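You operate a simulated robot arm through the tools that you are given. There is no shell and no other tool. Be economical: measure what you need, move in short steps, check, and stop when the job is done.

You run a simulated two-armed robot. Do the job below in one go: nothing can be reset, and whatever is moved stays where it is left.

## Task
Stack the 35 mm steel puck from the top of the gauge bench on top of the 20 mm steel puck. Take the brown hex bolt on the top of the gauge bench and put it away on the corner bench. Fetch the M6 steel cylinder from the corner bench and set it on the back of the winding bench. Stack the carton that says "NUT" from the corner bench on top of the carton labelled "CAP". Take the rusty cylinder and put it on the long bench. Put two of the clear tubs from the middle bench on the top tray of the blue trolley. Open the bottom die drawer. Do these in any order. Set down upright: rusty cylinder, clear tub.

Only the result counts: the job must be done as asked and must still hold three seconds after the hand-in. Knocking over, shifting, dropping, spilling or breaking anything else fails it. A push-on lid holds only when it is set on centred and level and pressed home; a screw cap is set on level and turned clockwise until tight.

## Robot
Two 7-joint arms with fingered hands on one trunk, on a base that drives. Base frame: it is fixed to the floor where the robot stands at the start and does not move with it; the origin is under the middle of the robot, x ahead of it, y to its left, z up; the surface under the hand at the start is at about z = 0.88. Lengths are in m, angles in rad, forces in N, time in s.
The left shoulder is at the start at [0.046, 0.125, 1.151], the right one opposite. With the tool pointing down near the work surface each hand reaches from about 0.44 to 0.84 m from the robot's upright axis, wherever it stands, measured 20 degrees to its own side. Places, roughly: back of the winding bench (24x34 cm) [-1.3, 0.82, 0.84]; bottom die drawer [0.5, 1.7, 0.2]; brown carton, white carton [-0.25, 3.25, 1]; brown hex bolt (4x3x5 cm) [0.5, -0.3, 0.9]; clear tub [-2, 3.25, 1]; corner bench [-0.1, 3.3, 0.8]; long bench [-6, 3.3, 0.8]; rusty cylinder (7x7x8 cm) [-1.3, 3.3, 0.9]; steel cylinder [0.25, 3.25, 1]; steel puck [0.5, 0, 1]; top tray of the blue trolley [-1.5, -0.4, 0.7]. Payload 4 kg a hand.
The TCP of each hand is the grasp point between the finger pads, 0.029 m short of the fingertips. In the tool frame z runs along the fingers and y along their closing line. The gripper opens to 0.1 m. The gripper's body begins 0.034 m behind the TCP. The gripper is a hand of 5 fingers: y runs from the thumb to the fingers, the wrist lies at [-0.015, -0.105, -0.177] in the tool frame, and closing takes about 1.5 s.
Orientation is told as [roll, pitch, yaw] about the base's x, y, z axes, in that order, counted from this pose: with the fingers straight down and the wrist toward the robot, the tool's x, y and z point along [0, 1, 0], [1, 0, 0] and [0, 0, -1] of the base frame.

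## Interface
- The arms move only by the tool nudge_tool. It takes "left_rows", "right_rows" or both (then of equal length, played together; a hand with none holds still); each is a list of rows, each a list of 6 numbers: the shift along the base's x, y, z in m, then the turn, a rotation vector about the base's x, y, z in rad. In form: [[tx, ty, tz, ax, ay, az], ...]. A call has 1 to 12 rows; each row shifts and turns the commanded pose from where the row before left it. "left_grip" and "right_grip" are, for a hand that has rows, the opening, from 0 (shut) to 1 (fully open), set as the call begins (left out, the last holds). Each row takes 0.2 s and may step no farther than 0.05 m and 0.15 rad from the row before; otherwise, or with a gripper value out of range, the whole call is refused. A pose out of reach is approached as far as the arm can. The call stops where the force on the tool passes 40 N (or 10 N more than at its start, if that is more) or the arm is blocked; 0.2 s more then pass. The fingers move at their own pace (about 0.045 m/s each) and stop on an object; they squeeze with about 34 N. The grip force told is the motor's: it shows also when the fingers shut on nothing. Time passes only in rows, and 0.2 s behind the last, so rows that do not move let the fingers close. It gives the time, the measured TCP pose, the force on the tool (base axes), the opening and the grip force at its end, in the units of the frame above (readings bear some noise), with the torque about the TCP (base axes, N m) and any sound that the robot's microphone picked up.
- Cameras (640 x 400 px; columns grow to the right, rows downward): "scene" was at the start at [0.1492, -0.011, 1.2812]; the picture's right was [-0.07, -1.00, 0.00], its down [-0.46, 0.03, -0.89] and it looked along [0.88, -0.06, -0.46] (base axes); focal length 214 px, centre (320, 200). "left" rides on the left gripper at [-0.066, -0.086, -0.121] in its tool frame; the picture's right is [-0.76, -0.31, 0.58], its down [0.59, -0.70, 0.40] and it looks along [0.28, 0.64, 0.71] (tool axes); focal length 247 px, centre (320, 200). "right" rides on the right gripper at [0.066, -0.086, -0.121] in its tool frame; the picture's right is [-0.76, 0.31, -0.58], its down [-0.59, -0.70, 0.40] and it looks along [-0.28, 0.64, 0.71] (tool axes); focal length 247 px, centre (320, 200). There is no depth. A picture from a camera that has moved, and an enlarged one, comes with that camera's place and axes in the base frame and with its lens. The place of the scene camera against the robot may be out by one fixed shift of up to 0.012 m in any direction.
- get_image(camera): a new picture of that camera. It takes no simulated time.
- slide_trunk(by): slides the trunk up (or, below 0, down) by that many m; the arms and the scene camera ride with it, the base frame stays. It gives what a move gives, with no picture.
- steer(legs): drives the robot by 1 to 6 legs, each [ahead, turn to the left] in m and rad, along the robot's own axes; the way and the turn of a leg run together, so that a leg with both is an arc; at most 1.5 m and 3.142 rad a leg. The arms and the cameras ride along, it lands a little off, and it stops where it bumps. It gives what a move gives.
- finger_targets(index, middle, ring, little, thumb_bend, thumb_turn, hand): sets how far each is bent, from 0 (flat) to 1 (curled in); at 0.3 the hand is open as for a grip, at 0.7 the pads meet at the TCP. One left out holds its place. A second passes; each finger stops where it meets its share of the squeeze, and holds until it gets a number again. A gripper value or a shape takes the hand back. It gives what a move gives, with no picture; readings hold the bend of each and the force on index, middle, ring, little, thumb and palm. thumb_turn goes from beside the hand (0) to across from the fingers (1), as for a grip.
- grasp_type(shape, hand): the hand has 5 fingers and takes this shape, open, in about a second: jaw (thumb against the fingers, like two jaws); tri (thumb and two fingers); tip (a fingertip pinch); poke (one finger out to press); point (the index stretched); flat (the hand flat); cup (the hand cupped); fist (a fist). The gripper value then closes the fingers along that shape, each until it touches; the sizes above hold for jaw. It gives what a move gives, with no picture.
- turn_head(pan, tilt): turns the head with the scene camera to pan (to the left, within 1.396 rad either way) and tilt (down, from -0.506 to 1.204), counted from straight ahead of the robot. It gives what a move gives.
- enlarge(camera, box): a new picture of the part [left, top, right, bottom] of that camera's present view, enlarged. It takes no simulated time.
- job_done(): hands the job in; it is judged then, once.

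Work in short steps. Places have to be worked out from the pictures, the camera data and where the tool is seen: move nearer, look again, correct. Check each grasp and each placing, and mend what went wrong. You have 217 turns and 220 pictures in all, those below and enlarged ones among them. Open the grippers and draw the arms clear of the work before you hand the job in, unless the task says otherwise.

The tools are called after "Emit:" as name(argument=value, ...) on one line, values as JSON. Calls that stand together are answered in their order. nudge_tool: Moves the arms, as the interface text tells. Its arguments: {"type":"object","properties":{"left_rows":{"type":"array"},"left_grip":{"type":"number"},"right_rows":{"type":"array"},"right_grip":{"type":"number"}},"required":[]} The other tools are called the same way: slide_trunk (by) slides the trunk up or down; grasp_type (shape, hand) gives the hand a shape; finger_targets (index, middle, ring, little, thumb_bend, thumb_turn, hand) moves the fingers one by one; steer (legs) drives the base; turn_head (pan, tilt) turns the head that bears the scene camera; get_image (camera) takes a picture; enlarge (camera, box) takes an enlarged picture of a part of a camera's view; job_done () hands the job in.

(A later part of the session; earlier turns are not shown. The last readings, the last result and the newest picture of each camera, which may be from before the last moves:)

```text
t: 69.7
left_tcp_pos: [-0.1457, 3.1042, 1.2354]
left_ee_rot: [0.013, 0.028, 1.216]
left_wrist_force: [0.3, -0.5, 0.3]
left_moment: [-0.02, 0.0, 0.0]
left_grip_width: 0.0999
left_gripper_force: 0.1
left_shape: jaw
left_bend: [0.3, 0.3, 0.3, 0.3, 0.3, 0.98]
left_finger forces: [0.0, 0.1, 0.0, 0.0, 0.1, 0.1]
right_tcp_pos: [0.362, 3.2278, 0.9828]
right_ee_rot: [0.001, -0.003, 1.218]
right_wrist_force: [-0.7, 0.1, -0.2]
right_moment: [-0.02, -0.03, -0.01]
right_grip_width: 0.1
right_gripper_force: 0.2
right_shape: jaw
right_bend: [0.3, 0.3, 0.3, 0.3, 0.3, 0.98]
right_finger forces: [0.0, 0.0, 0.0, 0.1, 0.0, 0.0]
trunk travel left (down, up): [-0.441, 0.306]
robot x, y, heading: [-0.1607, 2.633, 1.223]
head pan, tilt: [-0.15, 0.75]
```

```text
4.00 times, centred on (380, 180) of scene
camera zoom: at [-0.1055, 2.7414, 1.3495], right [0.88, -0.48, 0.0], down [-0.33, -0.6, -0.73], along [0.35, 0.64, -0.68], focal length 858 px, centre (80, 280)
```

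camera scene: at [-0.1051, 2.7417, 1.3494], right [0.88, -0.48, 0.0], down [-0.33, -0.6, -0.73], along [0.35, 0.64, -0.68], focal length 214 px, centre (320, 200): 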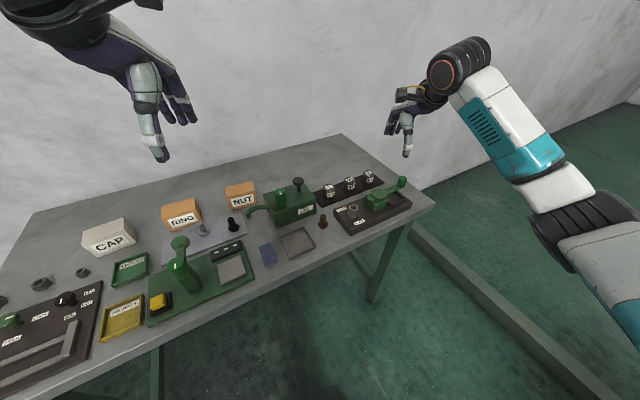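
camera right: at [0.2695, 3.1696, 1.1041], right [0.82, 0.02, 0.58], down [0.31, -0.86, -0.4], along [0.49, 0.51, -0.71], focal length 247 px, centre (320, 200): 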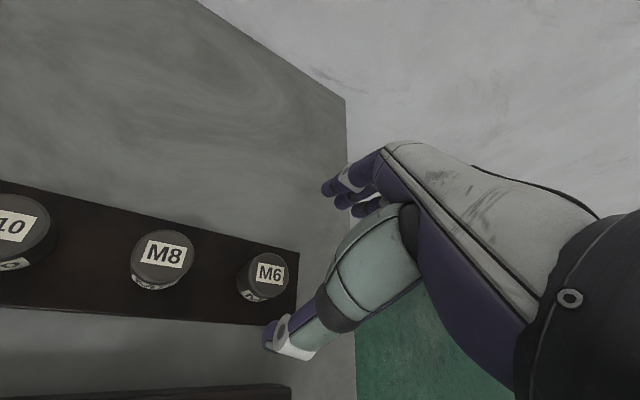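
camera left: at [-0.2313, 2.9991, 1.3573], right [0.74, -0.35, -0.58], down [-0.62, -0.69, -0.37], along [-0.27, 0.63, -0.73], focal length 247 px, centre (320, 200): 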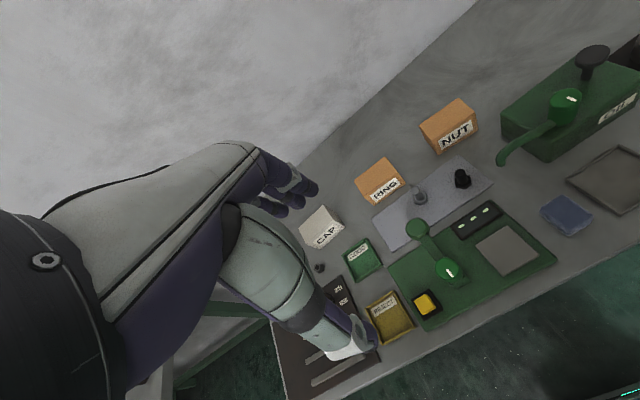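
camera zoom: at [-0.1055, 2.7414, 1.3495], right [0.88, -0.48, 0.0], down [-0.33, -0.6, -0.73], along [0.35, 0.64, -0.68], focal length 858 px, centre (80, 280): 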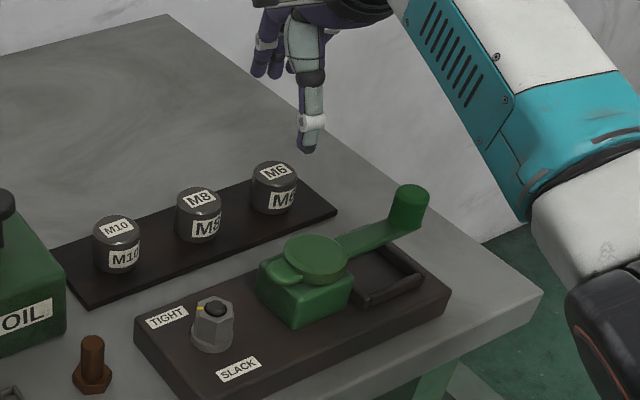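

Triangulated top of M6: (0.363, 3.229, 0.884). I descend to TCP z ≈ 0.88 and close.

Emit:
nudge_tool(right_rows=[[0.001, 0.002, -0.04, 0, 0, 0], [0, 0, -0.04, 0, 0, 0], [0, 0, -0.022, 0, 0, 0]])

Emit:
nudge_tool(right_rows=[[0, 0, 0, 0, 0, 0], [0, 0, 0, 0, 0, 0], [0, 0, 0, 0, 0, 0], [0, 0, 0, 0, 0, 0], [0, 0, 0, 0, 0, 0], [0, 0, 0, 0, 0, 0], [0, 0, 0, 0, 0, 0]], right_grip=0)

Emit:
get_image(camera="right")

```text
t: 70.5
left_tcp_pos: [-0.1457, 3.1035, 1.2361]
left_ee_rot: [0.012, 0.026, 1.213]
left_wrist_force: [-0.1, 0.7, 0.5]
left_moment: [0.0, 0.03, 0.02]
left_grip_width: 0.1
left_gripper_force: 0.1
left_shape: jaw
left_bend: [0.3, 0.3, 0.3, 0.3, 0.3, 0.98]
left_finger forces: [0.0, 0.1, 0.0, 0.1, 0.1, 0.1]
right_tcp_pos: [0.3625, 3.2285, 0.8827]
right_ee_rot: [0.0, -0.003, 1.217]
right_wrist_force: [0.3, -0.1, -0.1]
right_moment: [0.0, -0.03, -0.04]
right_grip_width: 0.0998
right_gripper_force: 0.0
right_shape: jaw
right_bend: [0.3, 0.3, 0.3, 0.3, 0.3, 0.98]
right_finger forces: [0.1, 0.0, 0.1, 0.0, 0.1, 0.1]
trunk travel left (down, up): [-0.441, 0.306]
robot x, y, heading: [-0.1606, 2.6363, 1.22]
head pan, tilt: [-0.15, 0.75]
```

```text
t: 72.1
left_tcp_pos: [-0.1479, 3.0998, 1.2351]
left_ee_rot: [0.009, 0.024, 1.213]
left_wrist_force: [-0.4, 0.2, -0.2]
left_moment: [-0.01, 0.04, 0.0]
left_grip_width: 0.0997
left_gripper_force: 0.0
left_shape: jaw
left_bend: [0.3, 0.3, 0.3, 0.3, 0.3, 0.98]
left_finger forces: [0.1, 0.1, 0.0, 0.0, 0.0, 0.0]
right_tcp_pos: [0.3638, 3.2275, 0.8857]
right_ee_rot: [-0.001, -0.007, 1.216]
right_wrist_force: [-5.3, -15.9, 17.6]
right_moment: [-1.12, 0.33, 0.2]
right_grip_width: 0.062
right_gripper_force: 34.3
right_shape: jaw
right_bend: [0.78, 0.36, 0.75, 0.52, 0.33, 1.0]
right_finger forces: [2.6, 11.0, 0.0, 0.0, 38.7, 0.0]
trunk travel left (down, up): [-0.441, 0.306]
robot x, y, heading: [-0.1592, 2.6343, 1.215]
head pan, tilt: [-0.15, 0.75]
```

```text
165 pictures are left
camera right: at [0.2709, 3.1687, 1.0064], right [0.81, 0.02, 0.58], down [0.31, -0.86, -0.4], along [0.49, 0.51, -0.71], focal length 247 px, centre (320, 200)
```

right: 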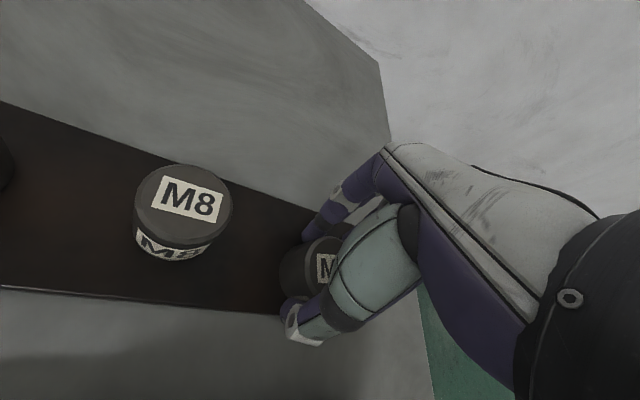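

The reading is odd (width 0.062, thumb 39 N). I zoom to see what the fingers meet.

Emit:
enlarge(camera="right", box=[250, 170, 410, 370])

Emit:
enlarge(camera="scene", box=[330, 140, 430, 220])

```text
2.00 times, centred on (330, 270) of right
camera zoom: at [0.2709, 3.1687, 1.0064], right [0.81, 0.02, 0.58], down [0.31, -0.86, -0.4], along [0.49, 0.51, -0.71], focal length 494 px, centre (300, 60)
```

zoom: 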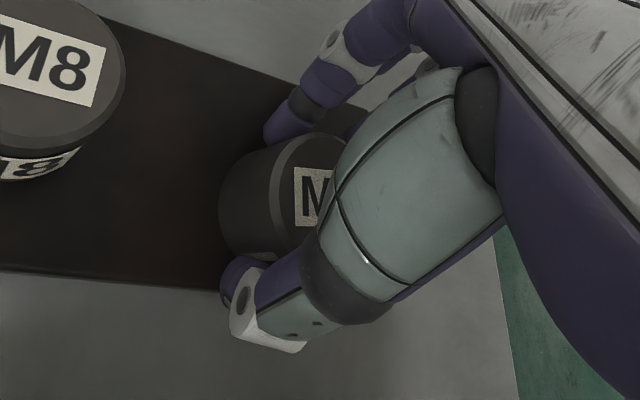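

```text
5.00 times, centred on (380, 180) of scene
camera zoom: at [-0.1074, 2.7371, 1.3501], right [0.88, -0.48, 0.0], down [-0.33, -0.6, -0.73], along [0.35, 0.64, -0.68], focal length 1072 px, centre (20, 300)
```

zoom: 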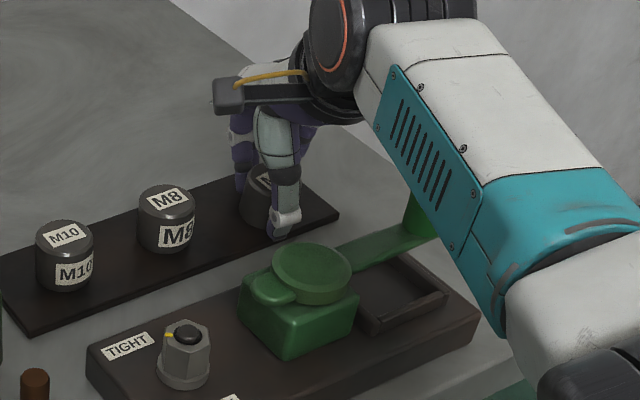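

It appears the fingertips are gripping the plate's edges rather than the cylinder. I open, rise 12 mm and close again.

Emit:
nudge_tool(right_rows=[[0, 0, 0, 0, 0, 0], [0, 0, 0, 0, 0, 0], [0, 0, 0, 0, 0, 0], [0, 0, 0, 0, 0, 0], [0, 0, 0.006, 0, 0, 0], [0, 0, 0.006, 0, 0, 0]], right_grip=1)

Emit:
enlarge(camera="right", box=[90, 130, 410, 330])

Emit:
nudge_tool(right_rows=[[0, 0, 0, 0, 0, 0], [0, 0, 0, 0, 0, 0], [0, 0, 0, 0, 0, 0], [0, 0, 0, 0, 0, 0], [0, 0, 0, 0, 0, 0], [0, 0, 0, 0, 0, 0], [0, 0, 0, 0, 0, 0]], right_grip=0)

Emit:
enlarge(camera="right", box=[90, 130, 410, 330])

```text
t: 73.5
left_tcp_pos: [-0.1462, 3.1041, 1.2351]
left_ee_rot: [0.012, 0.026, 1.213]
left_wrist_force: [0.1, 1.0, -0.5]
left_moment: [-0.01, 0.01, 0.0]
left_grip_width: 0.0998
left_gripper_force: 0.1
left_shape: jaw
left_bend: [0.3, 0.3, 0.3, 0.3, 0.3, 0.98]
left_finger forces: [0.1, 0.0, 0.0, 0.0, 0.0, 0.1]
right_tcp_pos: [0.3645, 3.2286, 0.8918]
right_ee_rot: [-0.001, 0.003, 1.215]
right_wrist_force: [-0.3, -0.2, -0.3]
right_moment: [0.0, -0.01, 0.0]
right_grip_width: 0.0998
right_gripper_force: 0.0
right_shape: jaw
right_bend: [0.3, 0.3, 0.3, 0.3, 0.3, 0.98]
right_finger forces: [0.1, 0.1, 0.0, 0.0, 0.0, 0.0]
trunk travel left (down, up): [-0.441, 0.306]
robot x, y, heading: [-0.1609, 2.6319, 1.217]
head pan, tilt: [-0.15, 0.75]
```

```text
2.00 times, centred on (250, 230) of right
camera zoom: at [0.2721, 3.1704, 1.0132], right [0.82, 0.03, 0.58], down [0.31, -0.86, -0.4], along [0.49, 0.5, -0.71], focal length 494 px, centre (460, 140)
```

zoom: 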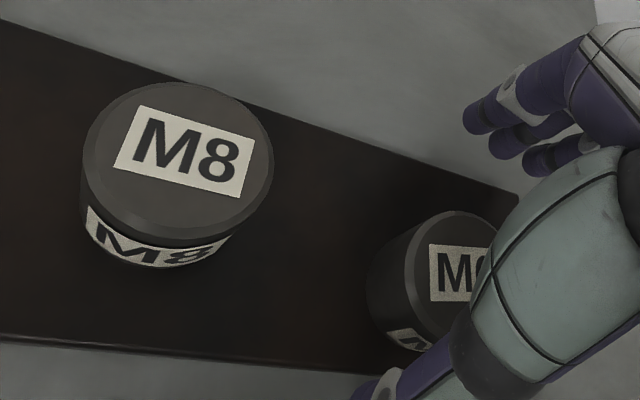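

```text
t: 75.1
left_tcp_pos: [-0.1463, 3.1038, 1.2353]
left_ee_rot: [0.013, 0.026, 1.213]
left_wrist_force: [0.5, 0.5, -0.7]
left_moment: [0.01, -0.02, 0.0]
left_grip_width: 0.1
left_gripper_force: 0.0
left_shape: jaw
left_bend: [0.3, 0.3, 0.3, 0.3, 0.3, 0.98]
left_finger forces: [0.0, 0.0, 0.1, 0.0, 0.0, 0.0]
right_tcp_pos: [0.364, 3.23, 0.8955]
right_ee_rot: [0.0, -0.002, 1.217]
right_wrist_force: [-0.9, -0.6, 0.0]
right_moment: [-0.06, 0.04, 0.0]
right_grip_width: 0.0326
right_gripper_force: 34.2
right_shape: jaw
right_bend: [0.7, 0.69, 0.7, 0.7, 0.33, 0.99]
right_finger forces: [16.9, 10.8, 0.0, 0.0, 28.1, 0.0]
trunk travel left (down, up): [-0.441, 0.306]
robot x, y, heading: [-0.1569, 2.6317, 1.217]
head pan, tilt: [-0.15, 0.75]
```

```text
2.00 times, centred on (250, 230) of right
camera zoom: at [0.2725, 3.1709, 1.0147], right [0.82, 0.02, 0.58], down [0.31, -0.86, -0.4], along [0.49, 0.51, -0.71], focal length 494 px, centre (460, 140)
```

zoom: 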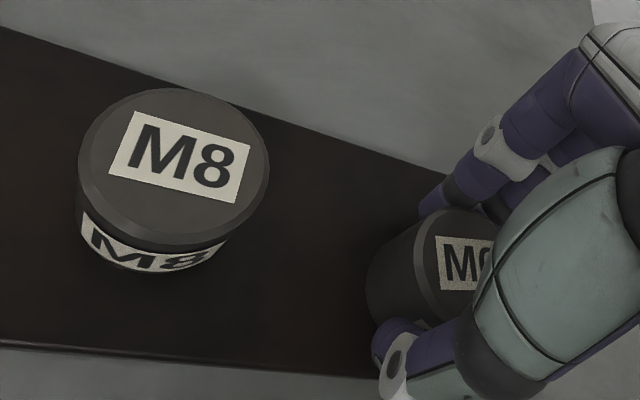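

Now the cylinder itself is held by index, middle and thumb. I lift it.

Emit:
nudge_tool(right_rows=[[0, 0, 0.02, 0, 0, 0], [0, 0, 0.04, 0, 0, 0], [0, 0, 0.05, 0, 0, 0], [0, 0, 0.05, 0, 0, 0], [0, 0, 0.05, 0, 0, 0]])

Emit:
get_image(camera="right")

```text
t: 76.3
left_tcp_pos: [-0.1465, 3.1035, 1.2357]
left_ee_rot: [0.013, 0.025, 1.213]
left_wrist_force: [-0.6, -0.1, 0.2]
left_moment: [0.03, -0.02, 0.01]
left_grip_width: 0.0995
left_gripper_force: 0.0
left_shape: jaw
left_bend: [0.3, 0.3, 0.3, 0.3, 0.3, 0.98]
left_finger forces: [0.0, 0.1, 0.1, 0.1, 0.0, 0.0]
right_tcp_pos: [0.3671, 3.2276, 1.0991]
right_ee_rot: [0.001, -0.002, 1.216]
right_wrist_force: [0.1, 0.4, -3.2]
right_moment: [0.07, -0.03, -0.02]
right_grip_width: 0.0332
right_gripper_force: 34.1
right_shape: jaw
right_bend: [0.7, 0.69, 0.7, 0.7, 0.34, 0.99]
right_finger forces: [18.0, 10.9, 0.1, 0.1, 27.6, 0.1]
trunk travel left (down, up): [-0.441, 0.306]
robot x, y, heading: [-0.1586, 2.639, 1.212]
head pan, tilt: [-0.15, 0.75]
```

```text
160 pictures are left
camera right: at [0.2753, 3.1697, 1.2211], right [0.82, 0.02, 0.58], down [0.31, -0.86, -0.4], along [0.49, 0.5, -0.71], focal length 247 px, centre (320, 200)
```

right: 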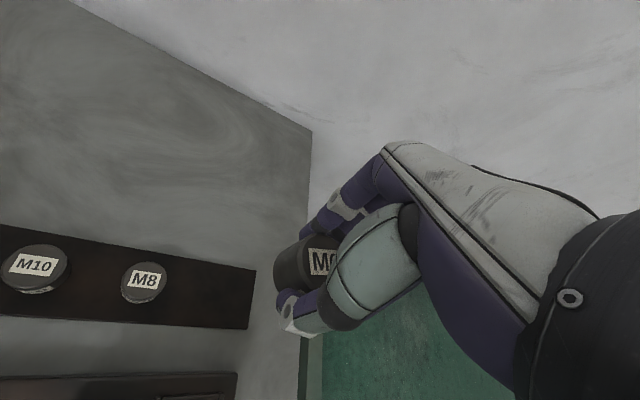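

M6 is secured. I draw the right hand back a bit and bring the left hand over toward the NUT carton, turning it square to the bench.

Emit:
nudge_tool(right_rows=[[-0.02, -0.04, 0.01, 0, 0, 0], [-0.02, -0.04, 0.01, 0, 0, 0], [-0.02, -0.04, 0.01, 0, 0, 0], [0, 0, 0, 0, 0, 0]], left_rows=[[0.01, 0.04, 0, 0, 0, 0.09], [0.01, 0.04, 0, 0, 0, 0.09], [0.01, 0.04, -0.02, 0, 0, 0.09], [0.01, 0.04, -0.03, 0, 0, 0.09]], left_grip=1)

Emit:
get_image(camera="left")

Emit:
turn_head(pan=0.2, tilt=0.75)

Emit:
get_image(camera="scene")

```text
refused: row 4 steps farther than a row can; nothing moved
```

```text
159 pictures are left
camera left: at [-0.1133, 3.0026, 1.3574], right [0.59, -0.56, -0.58], down [-0.81, -0.46, -0.37], along [-0.06, 0.69, -0.73], focal length 247 px, centre (320, 200)
```

left: 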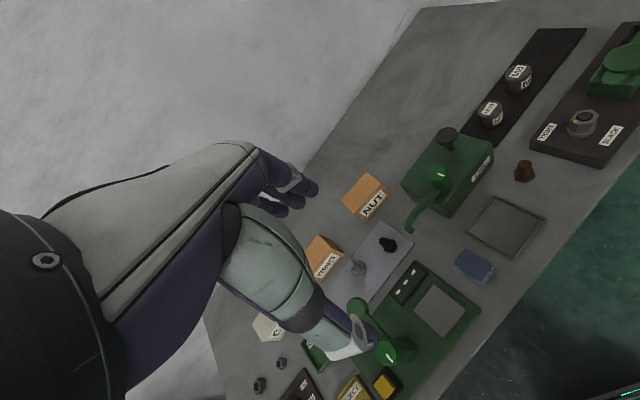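

```text
t: 77.2
left_tcp_pos: [-0.1458, 3.1045, 1.2362]
left_ee_rot: [0.012, 0.028, 1.212]
left_wrist_force: [0.3, -0.2, -1.1]
left_moment: [-0.02, 0.04, 0.03]
left_grip_width: 0.0999
left_gripper_force: 0.0
left_shape: jaw
left_bend: [0.3, 0.3, 0.3, 0.3, 0.3, 0.98]
left_finger forces: [0.0, 0.1, 0.0, 0.1, 0.1, 0.0]
right_tcp_pos: [0.3665, 3.2277, 1.0989]
right_ee_rot: [0.0, -0.001, 1.215]
right_wrist_force: [-0.2, 0.2, -3.9]
right_moment: [0.05, -0.01, 0.0]
right_grip_width: 0.0328
right_gripper_force: 34.4
right_shape: jaw
right_bend: [0.7, 0.69, 0.7, 0.7, 0.34, 0.99]
right_finger forces: [18.1, 10.9, 0.1, 0.1, 27.7, 0.0]
trunk travel left (down, up): [-0.441, 0.306]
robot x, y, heading: [-0.1625, 2.6375, 1.223]
head pan, tilt: [0.201, 0.75]
```

```text
158 pictures are left
camera scene: at [-0.1323, 2.75, 1.3495], right [0.99, -0.15, 0.0], down [-0.1, -0.67, -0.73], along [0.11, 0.72, -0.68], focal length 214 px, centre (320, 200)
```

scene: 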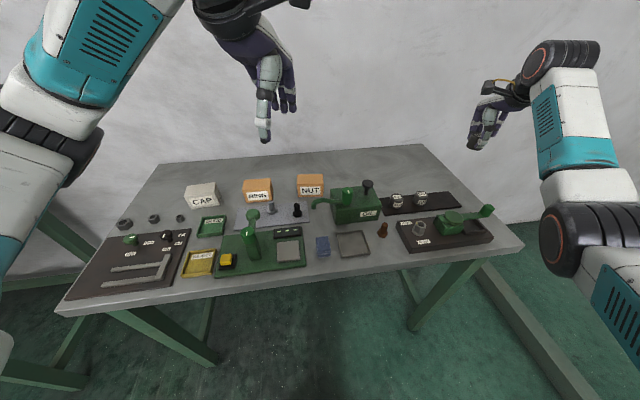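

That row step was slightly too long; first I zoom in on the cartons from the left camera.

Emit:
enlarge(camera="left", box=[240, 150, 480, 300])

Emit:
enlarge(camera="scene", box=[170, 160, 370, 260])

```text
2.67 times, centred on (360, 225) of left
camera zoom: at [-0.1127, 3.0031, 1.3571], right [0.59, -0.56, -0.58], down [-0.81, -0.46, -0.37], along [-0.06, 0.69, -0.73], focal length 659 px, centre (213, 133)
```

zoom: 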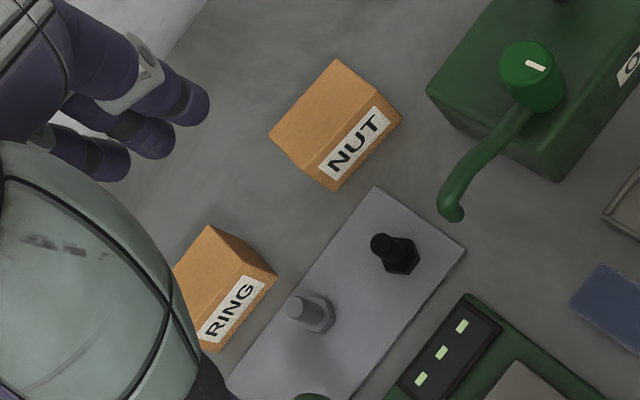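

```text
3.20 times, centred on (270, 210) of scene
camera zoom: at [-0.1323, 2.75, 1.3495], right [0.99, -0.15, 0.0], down [-0.1, -0.67, -0.73], along [0.11, 0.72, -0.68], focal length 686 px, centre (480, 168)
```

zoom: 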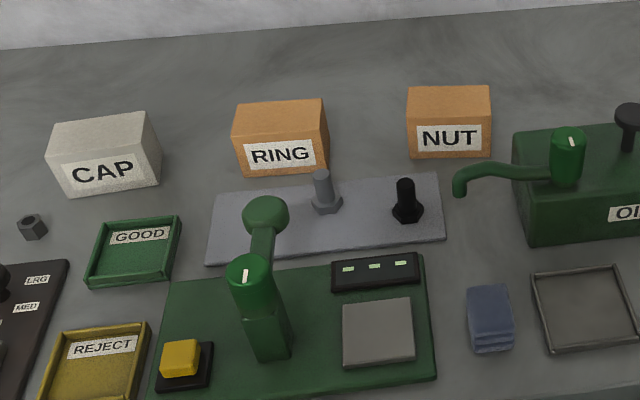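

NUT's top centre comes out at about (-0.078, 3.353), top z ≈ 0.885, about 6 cm deep. I bring the left hand above it, square to it.

Emit:
nudge_tool(left_rows=[[0.01, 0.036, -0.025, 0, 0, 0.037], [0.01, 0.036, -0.025, 0, 0, 0.037], [0.01, 0.036, -0.025, 0, 0, 0.037], [0.01, 0.036, -0.025, 0, 0, 0.037], [0.01, 0.036, -0.025, 0, 0, 0.037], [0.01, 0.036, -0.025, 0, 0, 0.037], [0.008, 0.033, -0.03, 0, 0, 0.037]], left_grip=1)

Emit:
get_image(camera="left")

Emit:
enlarge(camera="scene", box=[170, 100, 410, 250])

```text
t: 78.8
left_tcp_pos: [-0.0762, 3.3508, 1.0542]
left_ee_rot: [0.012, 0.028, 1.474]
left_wrist_force: [0.3, 0.0, 0.1]
left_moment: [0.0, 0.02, -0.01]
left_grip_width: 0.1
left_gripper_force: 0.0
left_shape: jaw
left_bend: [0.3, 0.3, 0.3, 0.3, 0.3, 0.98]
left_finger forces: [0.0, 0.0, 0.0, 0.0, 0.0, 0.0]
right_tcp_pos: [0.3687, 3.2294, 1.1]
right_ee_rot: [0.003, -0.002, 1.217]
right_wrist_force: [-0.3, -0.3, -2.5]
right_moment: [0.01, -0.01, 0.04]
right_grip_width: 0.0333
right_gripper_force: 34.4
right_shape: jaw
right_bend: [0.7, 0.69, 0.7, 0.7, 0.34, 0.99]
right_finger forces: [18.2, 10.9, 0.0, 0.0, 27.7, 0.0]
trunk travel left (down, up): [-0.441, 0.306]
robot x, y, heading: [-0.1626, 2.6331, 1.214]
head pan, tilt: [0.201, 0.75]
```

```text
155 pictures are left
camera left: at [-0.0191, 3.2626, 1.1768], right [0.71, -0.39, -0.58], down [-0.66, -0.65, -0.37], along [-0.23, 0.65, -0.73], focal length 247 px, centre (320, 200)
```

left: 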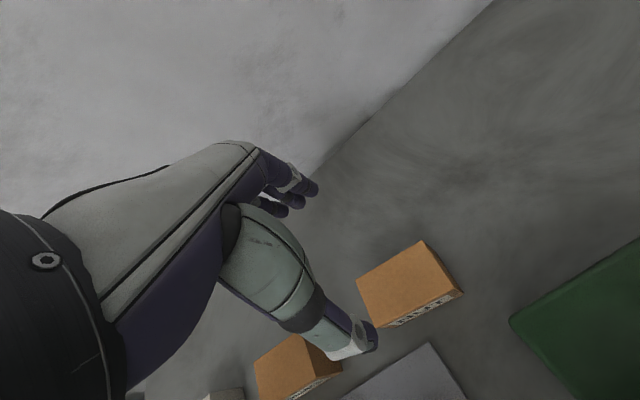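

```text
2.67 times, centred on (290, 175) of scene
camera zoom: at [-0.1317, 2.7507, 1.3494], right [0.99, -0.15, 0.0], down [-0.1, -0.68, -0.73], along [0.11, 0.72, -0.68], focal length 572 px, centre (400, 267)
```

zoom: 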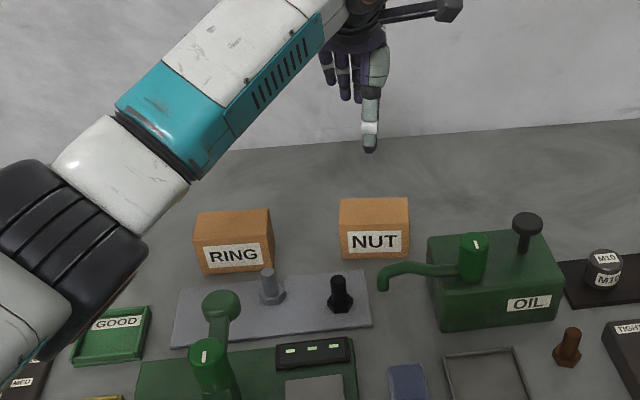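

NUT's centre refined to (-0.078, 3.346), yaw matching. I descend to TCP z ≈ 0.885.

Emit:
nudge_tool(left_rows=[[-0.002, -0.005, -0.045, 0, 0, 0], [0, 0, -0.045, 0, 0, 0], [0, 0, -0.045, 0, 0, 0], [0, 0, -0.034, 0, 0, 0]])

Emit:
get_image(camera="left")

Emit:
enlarge(camera="scene", box=[230, 130, 390, 230])

```text
t: 79.8
left_tcp_pos: [-0.0757, 3.3459, 0.8869]
left_ee_rot: [0.012, 0.027, 1.47]
left_wrist_force: [0.0, 0.9, -0.2]
left_moment: [-0.01, -0.01, -0.01]
left_grip_width: 0.0997
left_gripper_force: 0.0
left_shape: jaw
left_bend: [0.3, 0.3, 0.3, 0.3, 0.3, 0.98]
left_finger forces: [0.0, 0.0, 0.0, 0.0, 0.0, 0.0]
right_tcp_pos: [0.3667, 3.2286, 1.1002]
right_ee_rot: [-0.001, -0.001, 1.217]
right_wrist_force: [0.0, 0.0, -3.8]
right_moment: [0.06, 0.0, 0.0]
right_grip_width: 0.0333
right_gripper_force: 33.9
right_shape: jaw
right_bend: [0.7, 0.69, 0.7, 0.7, 0.34, 0.99]
right_finger forces: [18.1, 10.8, 0.0, 0.1, 27.8, 0.0]
trunk travel left (down, up): [-0.441, 0.306]
robot x, y, heading: [-0.1555, 2.6333, 1.219]
head pan, tilt: [0.201, 0.75]
```

```text
153 pictures are left
camera left: at [-0.0198, 3.2571, 1.0081], right [0.71, -0.39, -0.58], down [-0.66, -0.65, -0.37], along [-0.23, 0.65, -0.73], focal length 247 px, centre (320, 200)
```

left: 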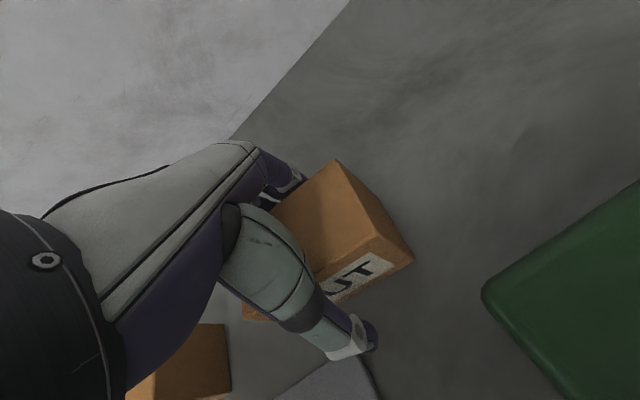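

```text
4.00 times, centred on (310, 180) of scene
camera zoom: at [-0.1322, 2.7501, 1.3495], right [0.99, -0.15, 0.0], down [-0.1, -0.67, -0.73], along [0.11, 0.72, -0.68], focal length 858 px, centre (360, 280)
```

zoom: 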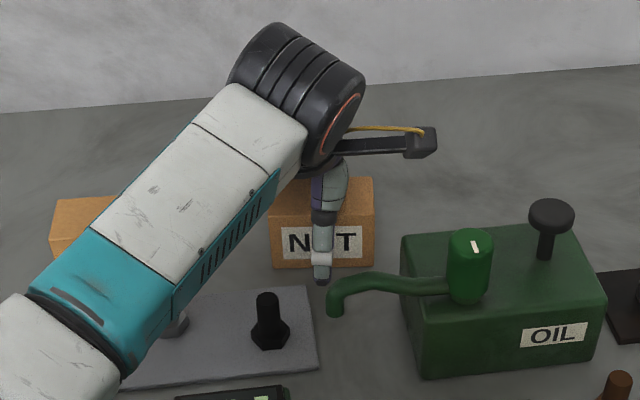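

The carton lies between thumb and fingers. I close the left hand.

Emit:
nudge_tool(left_rows=[[0, 0, 0, 0, 0, 0], [0, 0, 0, 0, 0, 0], [0, 0, 0, 0, 0, 0], [0, 0, 0, 0, 0, 0], [0, 0, 0, 0, 0, 0], [0, 0, 0, 0, 0, 0]], left_grip=0)

Emit:
get_image(camera="left")

```text
t: 81.2
left_tcp_pos: [-0.0776, 3.3455, 0.8863]
left_ee_rot: [0.013, 0.025, 1.474]
left_wrist_force: [-1.2, -0.1, -0.2]
left_moment: [-0.06, -0.03, -0.05]
left_grip_width: 0.0496
left_gripper_force: 33.7
left_shape: jaw
left_bend: [0.44, 0.48, 0.75, 0.54, 0.32, 0.97]
left_finger forces: [16.5, 7.9, 4.1, 3.3, 31.6, 0.0]
right_tcp_pos: [0.3671, 3.2293, 1.0999]
right_ee_rot: [0.001, -0.002, 1.215]
right_wrist_force: [-0.4, 0.1, -2.3]
right_moment: [0.04, 0.02, -0.04]
right_grip_width: 0.0331
right_gripper_force: 33.5
right_shape: jaw
right_bend: [0.7, 0.69, 0.7, 0.7, 0.34, 0.99]
right_finger forces: [18.2, 10.9, 0.0, 0.0, 27.6, 0.0]
trunk travel left (down, up): [-0.441, 0.306]
robot x, y, heading: [-0.1611, 2.6353, 1.215]
head pan, tilt: [0.201, 0.75]
```

```text
151 pictures are left
camera left: at [-0.0202, 3.2574, 1.0084], right [0.71, -0.39, -0.58], down [-0.66, -0.65, -0.37], along [-0.23, 0.65, -0.73], focal length 247 px, centre (320, 200)
```

left: 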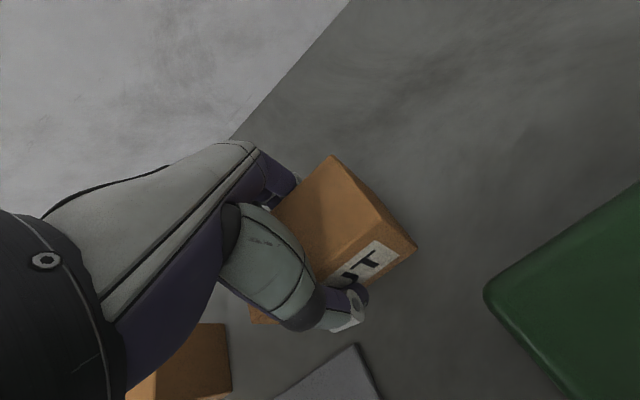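

Good grip, all fingers in contact. I lift the carton.

Emit:
nudge_tool(left_rows=[[0, 0, 0.02, 0, 0, 0], [0, 0, 0.03, 0, 0, 0], [0, 0, 0.04, 0, 0, 0], [0, 0, 0.05, 0, 0, 0], [0, 0, 0.05, 0, 0, 0]])

Emit:
get_image(camera="left")

Emit:
get_image(camera="scene")

```text
t: 82.3
left_tcp_pos: [-0.0776, 3.3441, 1.0766]
left_ee_rot: [0.015, 0.028, 1.474]
left_wrist_force: [0.3, 0.0, -3.1]
left_moment: [0.03, 0.02, 0.0]
left_grip_width: 0.0497
left_gripper_force: 34.4
left_shape: jaw
left_bend: [0.44, 0.48, 0.75, 0.54, 0.32, 0.97]
left_finger forces: [17.3, 7.9, 4.0, 2.1, 31.4, 0.0]
right_tcp_pos: [0.3677, 3.2286, 1.1011]
right_ee_rot: [0.002, -0.002, 1.218]
right_wrist_force: [0.8, 0.0, -3.4]
right_moment: [0.06, 0.01, 0.03]
right_grip_width: 0.0331
right_gripper_force: 34.0
right_shape: jaw
right_bend: [0.7, 0.69, 0.7, 0.7, 0.34, 0.99]
right_finger forces: [18.1, 10.8, 0.1, 0.0, 27.7, 0.1]
trunk travel left (down, up): [-0.441, 0.306]
robot x, y, heading: [-0.1617, 2.6326, 1.217]
head pan, tilt: [0.201, 0.75]
```

```text
150 pictures are left
camera left: at [-0.02, 3.2561, 1.1986], right [0.71, -0.39, -0.58], down [-0.66, -0.65, -0.37], along [-0.23, 0.65, -0.73], focal length 247 px, centre (320, 200)
```

left: 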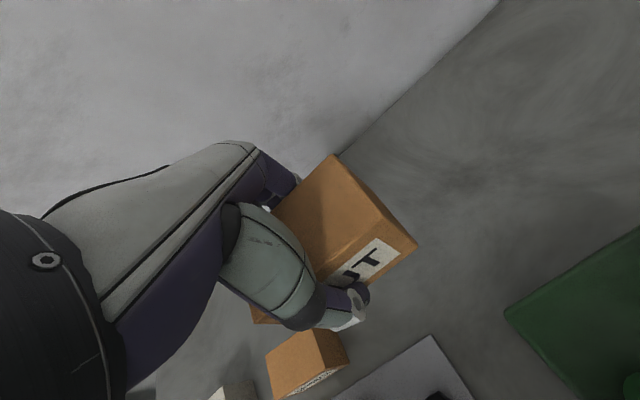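

```text
149 pictures are left
camera scene: at [-0.132, 2.7499, 1.3496], right [0.99, -0.15, 0.0], down [-0.1, -0.67, -0.73], along [0.11, 0.72, -0.68], focal length 214 px, centre (320, 200)
```

scene: 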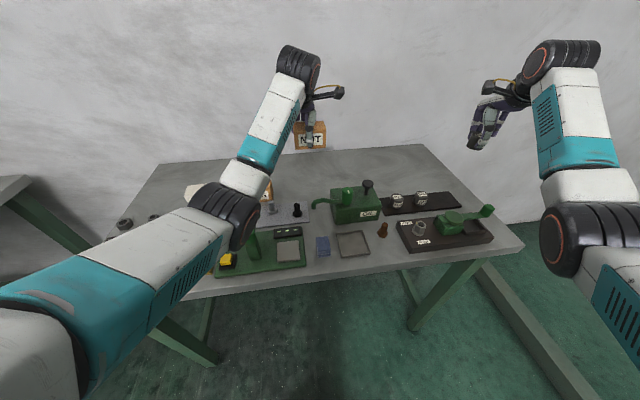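

Carton held level. I raise the trunk 8 cm for clearance of elbow and hands, then turn left toward CAP.

Emit:
slide_trunk(by=0.08)

Emit:
steer(legs=[[0, 0.4]])

Emit:
get_image(camera="left")

Emit:
get_image(camera="scene")

```text
t: 83.5
left_tcp_pos: [-0.0793, 3.347, 1.1548]
left_ee_rot: [0.013, 0.028, 1.473]
left_wrist_force: [-0.5, 0.3, -2.0]
left_moment: [-0.02, 0.04, -0.03]
left_grip_width: 0.0497
left_gripper_force: 34.1
left_shape: jaw
left_bend: [0.44, 0.48, 0.75, 0.54, 0.32, 0.97]
left_finger forces: [17.2, 7.9, 4.0, 2.1, 31.3, 0.0]
right_tcp_pos: [0.3638, 3.2295, 1.1808]
right_ee_rot: [0.0, 0.001, 1.216]
right_wrist_force: [0.4, -0.6, -3.0]
right_moment: [0.05, -0.02, 0.01]
right_grip_width: 0.033
right_gripper_force: 34.5
right_shape: jaw
right_bend: [0.7, 0.69, 0.7, 0.7, 0.34, 0.99]
right_finger forces: [18.1, 10.9, 0.0, 0.0, 27.7, 0.0]
trunk travel left (down, up): [-0.521, 0.226]
robot x, y, heading: [-0.1578, 2.6356, 1.216]
head pan, tilt: [0.201, 0.75]
```

```text
t: 85.2
left_tcp_pos: [-0.3673, 3.3218, 1.1547]
left_ee_rot: [0.012, 0.027, 1.877]
left_wrist_force: [-0.3, 1.1, -2.9]
left_moment: [0.06, 0.01, 0.01]
left_grip_width: 0.0497
left_gripper_force: 34.8
left_shape: jaw
left_bend: [0.44, 0.48, 0.75, 0.54, 0.32, 0.97]
left_finger forces: [17.3, 7.9, 4.0, 2.0, 31.1, 0.0]
right_tcp_pos: [0.0867, 3.3875, 1.1829]
right_ee_rot: [-0.002, -0.001, 1.622]
right_wrist_force: [0.3, 0.1, -3.5]
right_moment: [0.04, 0.02, 0.01]
right_grip_width: 0.0332
right_gripper_force: 33.9
right_shape: jaw
right_bend: [0.7, 0.69, 0.7, 0.7, 0.34, 0.99]
right_finger forces: [18.0, 11.0, 0.0, 0.0, 27.6, 0.0]
trunk travel left (down, up): [-0.521, 0.226]
robot x, y, heading: [-0.161, 2.6369, 1.622]
head pan, tilt: [0.201, 0.75]
```

```text
148 pictures are left
camera left: at [-0.2798, 3.2638, 1.2776], right [0.81, -0.08, -0.58], down [-0.35, -0.86, -0.37], along [-0.47, 0.51, -0.73], focal length 247 px, centre (320, 200)
```

left: 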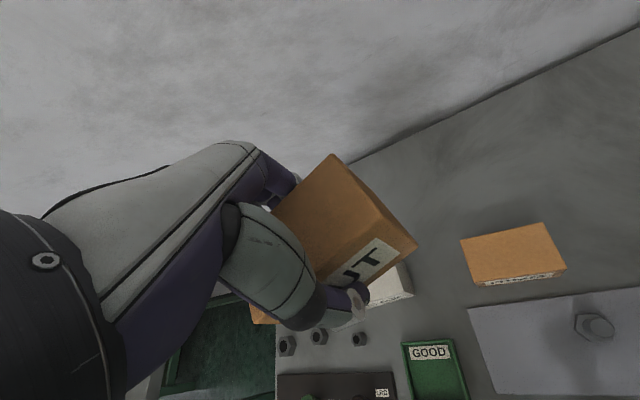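

```text
147 pictures are left
camera scene: at [-0.1822, 2.743, 1.4302], right [0.97, 0.25, 0.0], down [0.17, -0.66, -0.73], along [-0.18, 0.71, -0.68], focal length 214 px, centre (320, 200)
```

scene: 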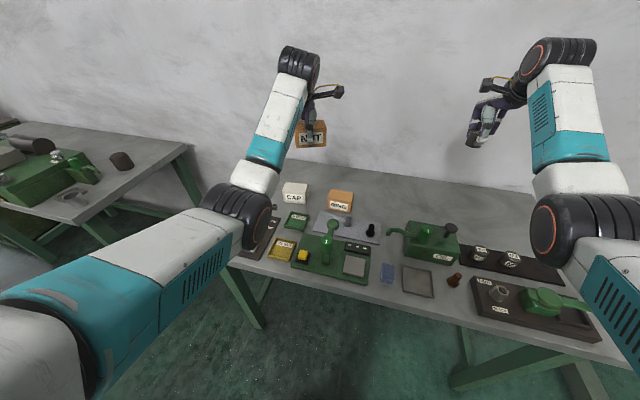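

CAP is clearly visible in the scene camera; I zoom it for its pose.

Emit:
enlarge(camera="scene", box=[262, 160, 382, 240])

Emit:
enlarge(camera="left", box=[250, 180, 570, 380])

```text
5.00 times, centred on (322, 200) of scene
camera zoom: at [-0.1822, 2.743, 1.4302], right [0.97, 0.25, 0.0], down [0.17, -0.66, -0.73], along [-0.18, 0.71, -0.68], focal length 1072 px, centre (310, 200)
```

zoom: 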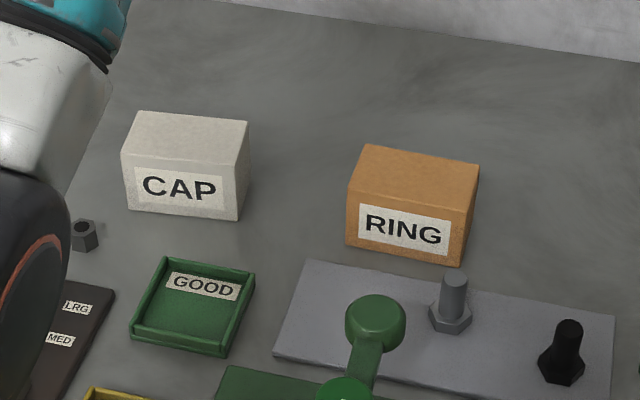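

```text
2.00 times, centred on (410, 280) of left
camera zoom: at [-0.2798, 3.2638, 1.2776], right [0.81, -0.08, -0.58], down [-0.35, -0.86, -0.37], along [-0.47, 0.51, -0.73], focal length 494 px, centre (140, 40)
```

zoom: 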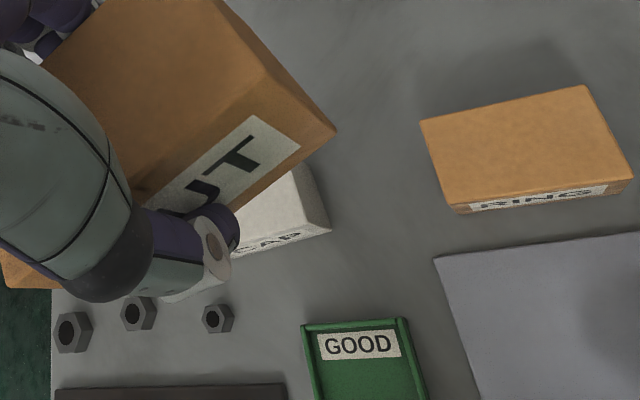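

CAP's top centre: about (-0.432, 3.343), yaw +0.11, top z ≈ 0.897. I bring NUT over it, turn it to match, and stop some centimetres above.

Emit:
nudge_tool(left_rows=[[-0.022, 0.007, 0, 0, 0, -0.06], [-0.022, 0.007, 0, 0, 0, -0.06], [-0.021, 0.007, -0.03, 0, 0, -0.05], [0, 0, -0.05, 0, 0, 0], [0, 0, -0.045, 0, 0, 0], [0, 0, -0.04, 0, 0, 0]])

Emit:
get_image(camera="left")

Emit:
enlarge(camera="scene", box=[230, 130, 350, 220])

```text
t: 86.5
left_tcp_pos: [-0.4325, 3.3444, 0.9902]
left_ee_rot: [0.013, 0.025, 1.707]
left_wrist_force: [-0.8, 0.2, -4.0]
left_moment: [-0.01, 0.05, -0.01]
left_grip_width: 0.0496
left_gripper_force: 34.1
left_shape: jaw
left_bend: [0.44, 0.48, 0.75, 0.54, 0.32, 0.97]
left_finger forces: [17.5, 7.9, 4.0, 2.0, 31.3, 0.0]
right_tcp_pos: [0.088, 3.3874, 1.1819]
right_ee_rot: [0.001, -0.002, 1.622]
right_wrist_force: [-0.2, 0.2, -2.7]
right_moment: [0.04, 0.02, -0.01]
right_grip_width: 0.0329
right_gripper_force: 34.4
right_shape: jaw
right_bend: [0.7, 0.69, 0.7, 0.7, 0.34, 0.99]
right_finger forces: [18.1, 11.0, 0.0, 0.1, 27.6, 0.0]
trunk travel left (down, up): [-0.521, 0.226]
robot x, y, heading: [-0.1609, 2.6282, 1.619]
head pan, tilt: [0.201, 0.75]
```

```text
144 pictures are left
camera left: at [-0.355, 3.271, 1.1112], right [0.79, -0.22, -0.58], down [-0.49, -0.79, -0.37], along [-0.37, 0.58, -0.73], focal length 247 px, centre (320, 200)
```

left: 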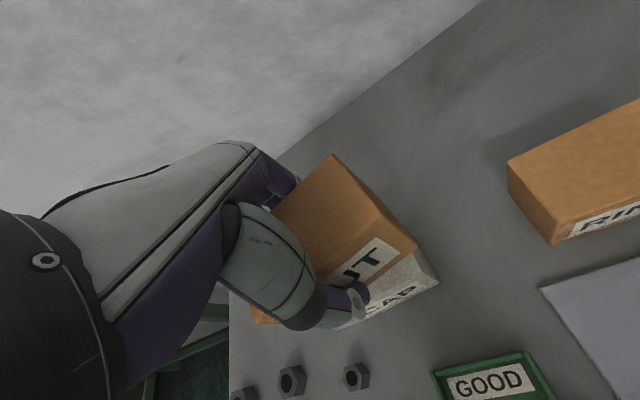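

```text
4.44 times, centred on (290, 175) of scene
camera zoom: at [-0.1816, 2.7433, 1.4302], right [0.97, 0.25, 0.0], down [0.17, -0.66, -0.73], along [-0.18, 0.71, -0.68], focal length 953 px, centre (453, 311)
```

zoom: 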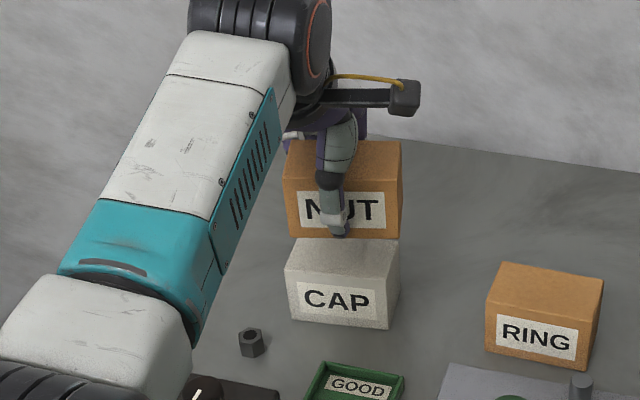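

Well aligned; NUT seems about 8–10 mm too far right, so I correct x and lower slowly.

Emit:
nudge_tool(left_rows=[[-0.008, 0, -0.02, 0, 0, 0], [0, 0, -0.015, 0, 0, 0], [0, 0, -0.005, 0, 0, 0]])

Emit:
enlarge(camera="scene", box=[254, 130, 334, 210])

Emit:
enlarge(camera="left", box=[250, 130, 490, 350])

```text
t: 87.3
left_tcp_pos: [-0.4411, 3.3425, 0.9491]
left_ee_rot: [0.011, 0.029, 1.707]
left_wrist_force: [0.6, -0.5, -3.5]
left_moment: [0.0, 0.02, 0.02]
left_grip_width: 0.0496
left_gripper_force: 33.9
left_shape: jaw
left_bend: [0.44, 0.48, 0.75, 0.54, 0.32, 0.97]
left_finger forces: [17.4, 7.9, 4.0, 2.0, 31.2, 0.1]
right_tcp_pos: [0.0881, 3.3885, 1.1821]
right_ee_rot: [0.002, -0.001, 1.622]
right_wrist_force: [-0.1, -0.5, -3.4]
right_moment: [0.04, -0.01, 0.03]
right_grip_width: 0.0328
right_gripper_force: 34.5
right_shape: jaw
right_bend: [0.7, 0.69, 0.7, 0.7, 0.34, 0.99]
right_finger forces: [18.1, 11.0, 0.1, 0.1, 27.6, 0.0]
trunk travel left (down, up): [-0.521, 0.226]
robot x, y, heading: [-0.1588, 2.6351, 1.626]
head pan, tilt: [0.201, 0.75]
```

```text
5.00 times, centred on (294, 170) of scene
camera zoom: at [-0.1819, 2.743, 1.4302], right [0.97, 0.25, 0.0], down [0.17, -0.66, -0.73], along [-0.18, 0.71, -0.68], focal length 1072 px, centre (450, 350)
```

zoom: 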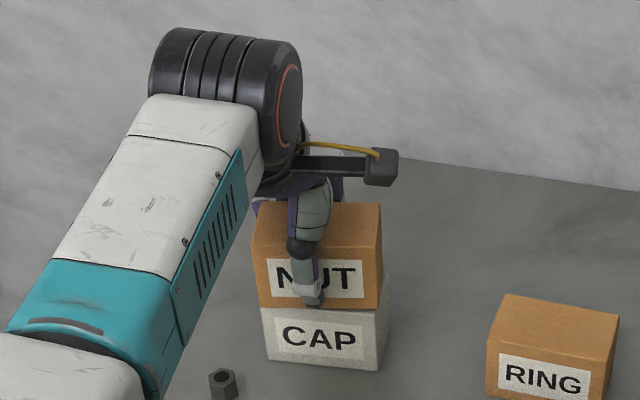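

```text
1.82 times, centred on (370, 240) of left
camera zoom: at [-0.3653, 3.2707, 1.0713], right [0.79, -0.22, -0.58], down [-0.49, -0.79, -0.37], along [-0.37, 0.58, -0.73], focal length 449 px, centre (229, 127)
```

zoom: 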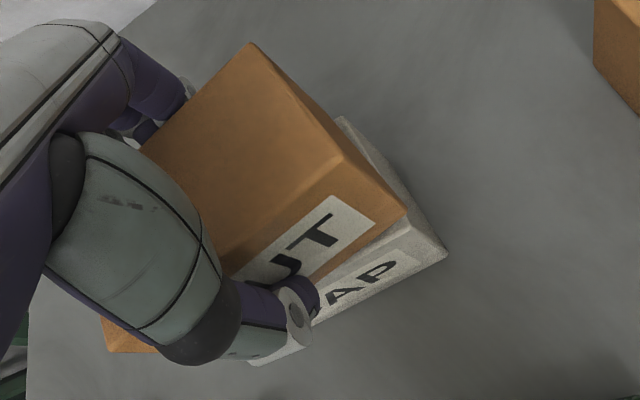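

Nearly touching and centred within about 5 mm; I nudge back 4 mm and lower to contact.

Emit:
nudge_tool(left_rows=[[0.004, 0, -0.002, 0, 0, 0], [0, 0, -0.003, 0, 0, 0], [0, 0, -0.002, 0, 0, 0]])

```text
t: 88.2
left_tcp_pos: [-0.4361, 3.3436, 0.9454]
left_ee_rot: [0.012, 0.021, 1.707]
left_wrist_force: [-1.1, -0.5, 7.1]
left_moment: [-0.19, 0.01, -0.01]
left_grip_width: 0.0496
left_gripper_force: 33.9
left_shape: jaw
left_bend: [0.44, 0.48, 0.75, 0.54, 0.32, 0.97]
left_finger forces: [17.2, 8.1, 4.0, 2.7, 32.5, 0.0]
right_tcp_pos: [0.0876, 3.3853, 1.1826]
right_ee_rot: [0.001, -0.004, 1.621]
right_wrist_force: [0.6, 0.0, -3.5]
right_moment: [0.07, -0.01, 0.0]
right_grip_width: 0.0328
right_gripper_force: 33.8
right_shape: jaw
right_bend: [0.7, 0.69, 0.7, 0.7, 0.34, 0.99]
right_finger forces: [18.1, 11.1, 0.0, 0.0, 27.5, 0.1]
trunk travel left (down, up): [-0.521, 0.226]
robot x, y, heading: [-0.1663, 2.6324, 1.622]
head pan, tilt: [0.201, 0.75]
```

Contact (force went from -3.5 to +7). I open the left hand.

Emit:
nudge_tool(left_rows=[[0, 0, 0, 0, 0, 0], [0, 0, 0, 0, 0, 0], [0, 0, 0, 0, 0, 0], [0, 0, 0, 0, 0, 0], [0, 0, 0, 0, 0, 0], [0, 0, 0, 0, 0, 0]], left_grip=1)

Emit:
enlarge(camera="scene", box=[254, 130, 334, 210])

Emit:
get_image(camera="left")

```text
t: 89.5
left_tcp_pos: [-0.4367, 3.3431, 0.9426]
left_ee_rot: [0.013, 0.027, 1.706]
left_wrist_force: [-0.2, 0.4, -0.4]
left_moment: [0.04, -0.02, 0.05]
left_grip_width: 0.0998
left_gripper_force: 0.1
left_shape: jaw
left_bend: [0.3, 0.3, 0.3, 0.3, 0.3, 0.98]
left_finger forces: [0.1, 0.0, 0.0, 0.0, 0.1, 0.0]
right_tcp_pos: [0.0891, 3.3865, 1.1819]
right_ee_rot: [0.0, -0.001, 1.621]
right_wrist_force: [0.4, 0.3, -3.4]
right_moment: [0.06, -0.01, -0.01]
right_grip_width: 0.033
right_gripper_force: 33.6
right_shape: jaw
right_bend: [0.7, 0.69, 0.7, 0.7, 0.34, 0.99]
right_finger forces: [18.1, 11.0, 0.0, 0.0, 27.6, 0.1]
trunk travel left (down, up): [-0.521, 0.226]
robot x, y, heading: [-0.1604, 2.6343, 1.618]
head pan, tilt: [0.201, 0.75]
```

```text
5.00 times, centred on (294, 170) of scene
camera zoom: at [-0.1815, 2.7426, 1.4302], right [0.97, 0.25, 0.0], down [0.17, -0.66, -0.73], along [-0.18, 0.71, -0.68], focal length 1072 px, centre (450, 350)
```

zoom: 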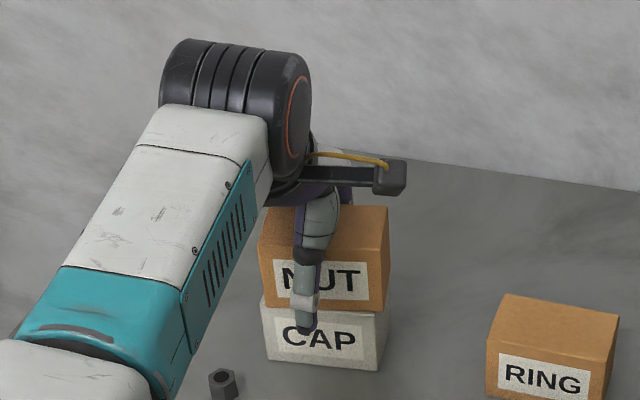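

```text
139 pictures are left
camera left: at [-0.36, 3.2702, 1.0654], right [0.79, -0.22, -0.58], down [-0.49, -0.79, -0.37], along [-0.37, 0.58, -0.73], focal length 247 px, centre (320, 200)
```

left: 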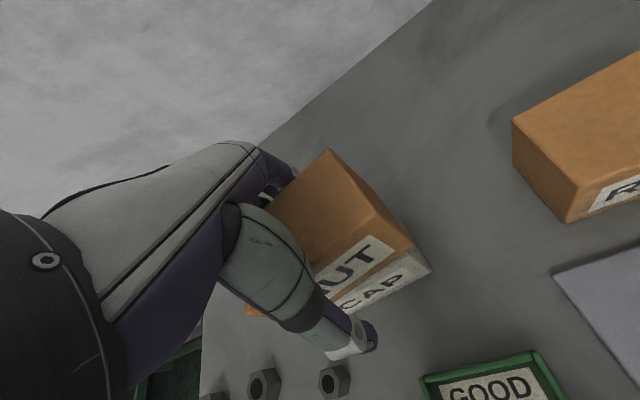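

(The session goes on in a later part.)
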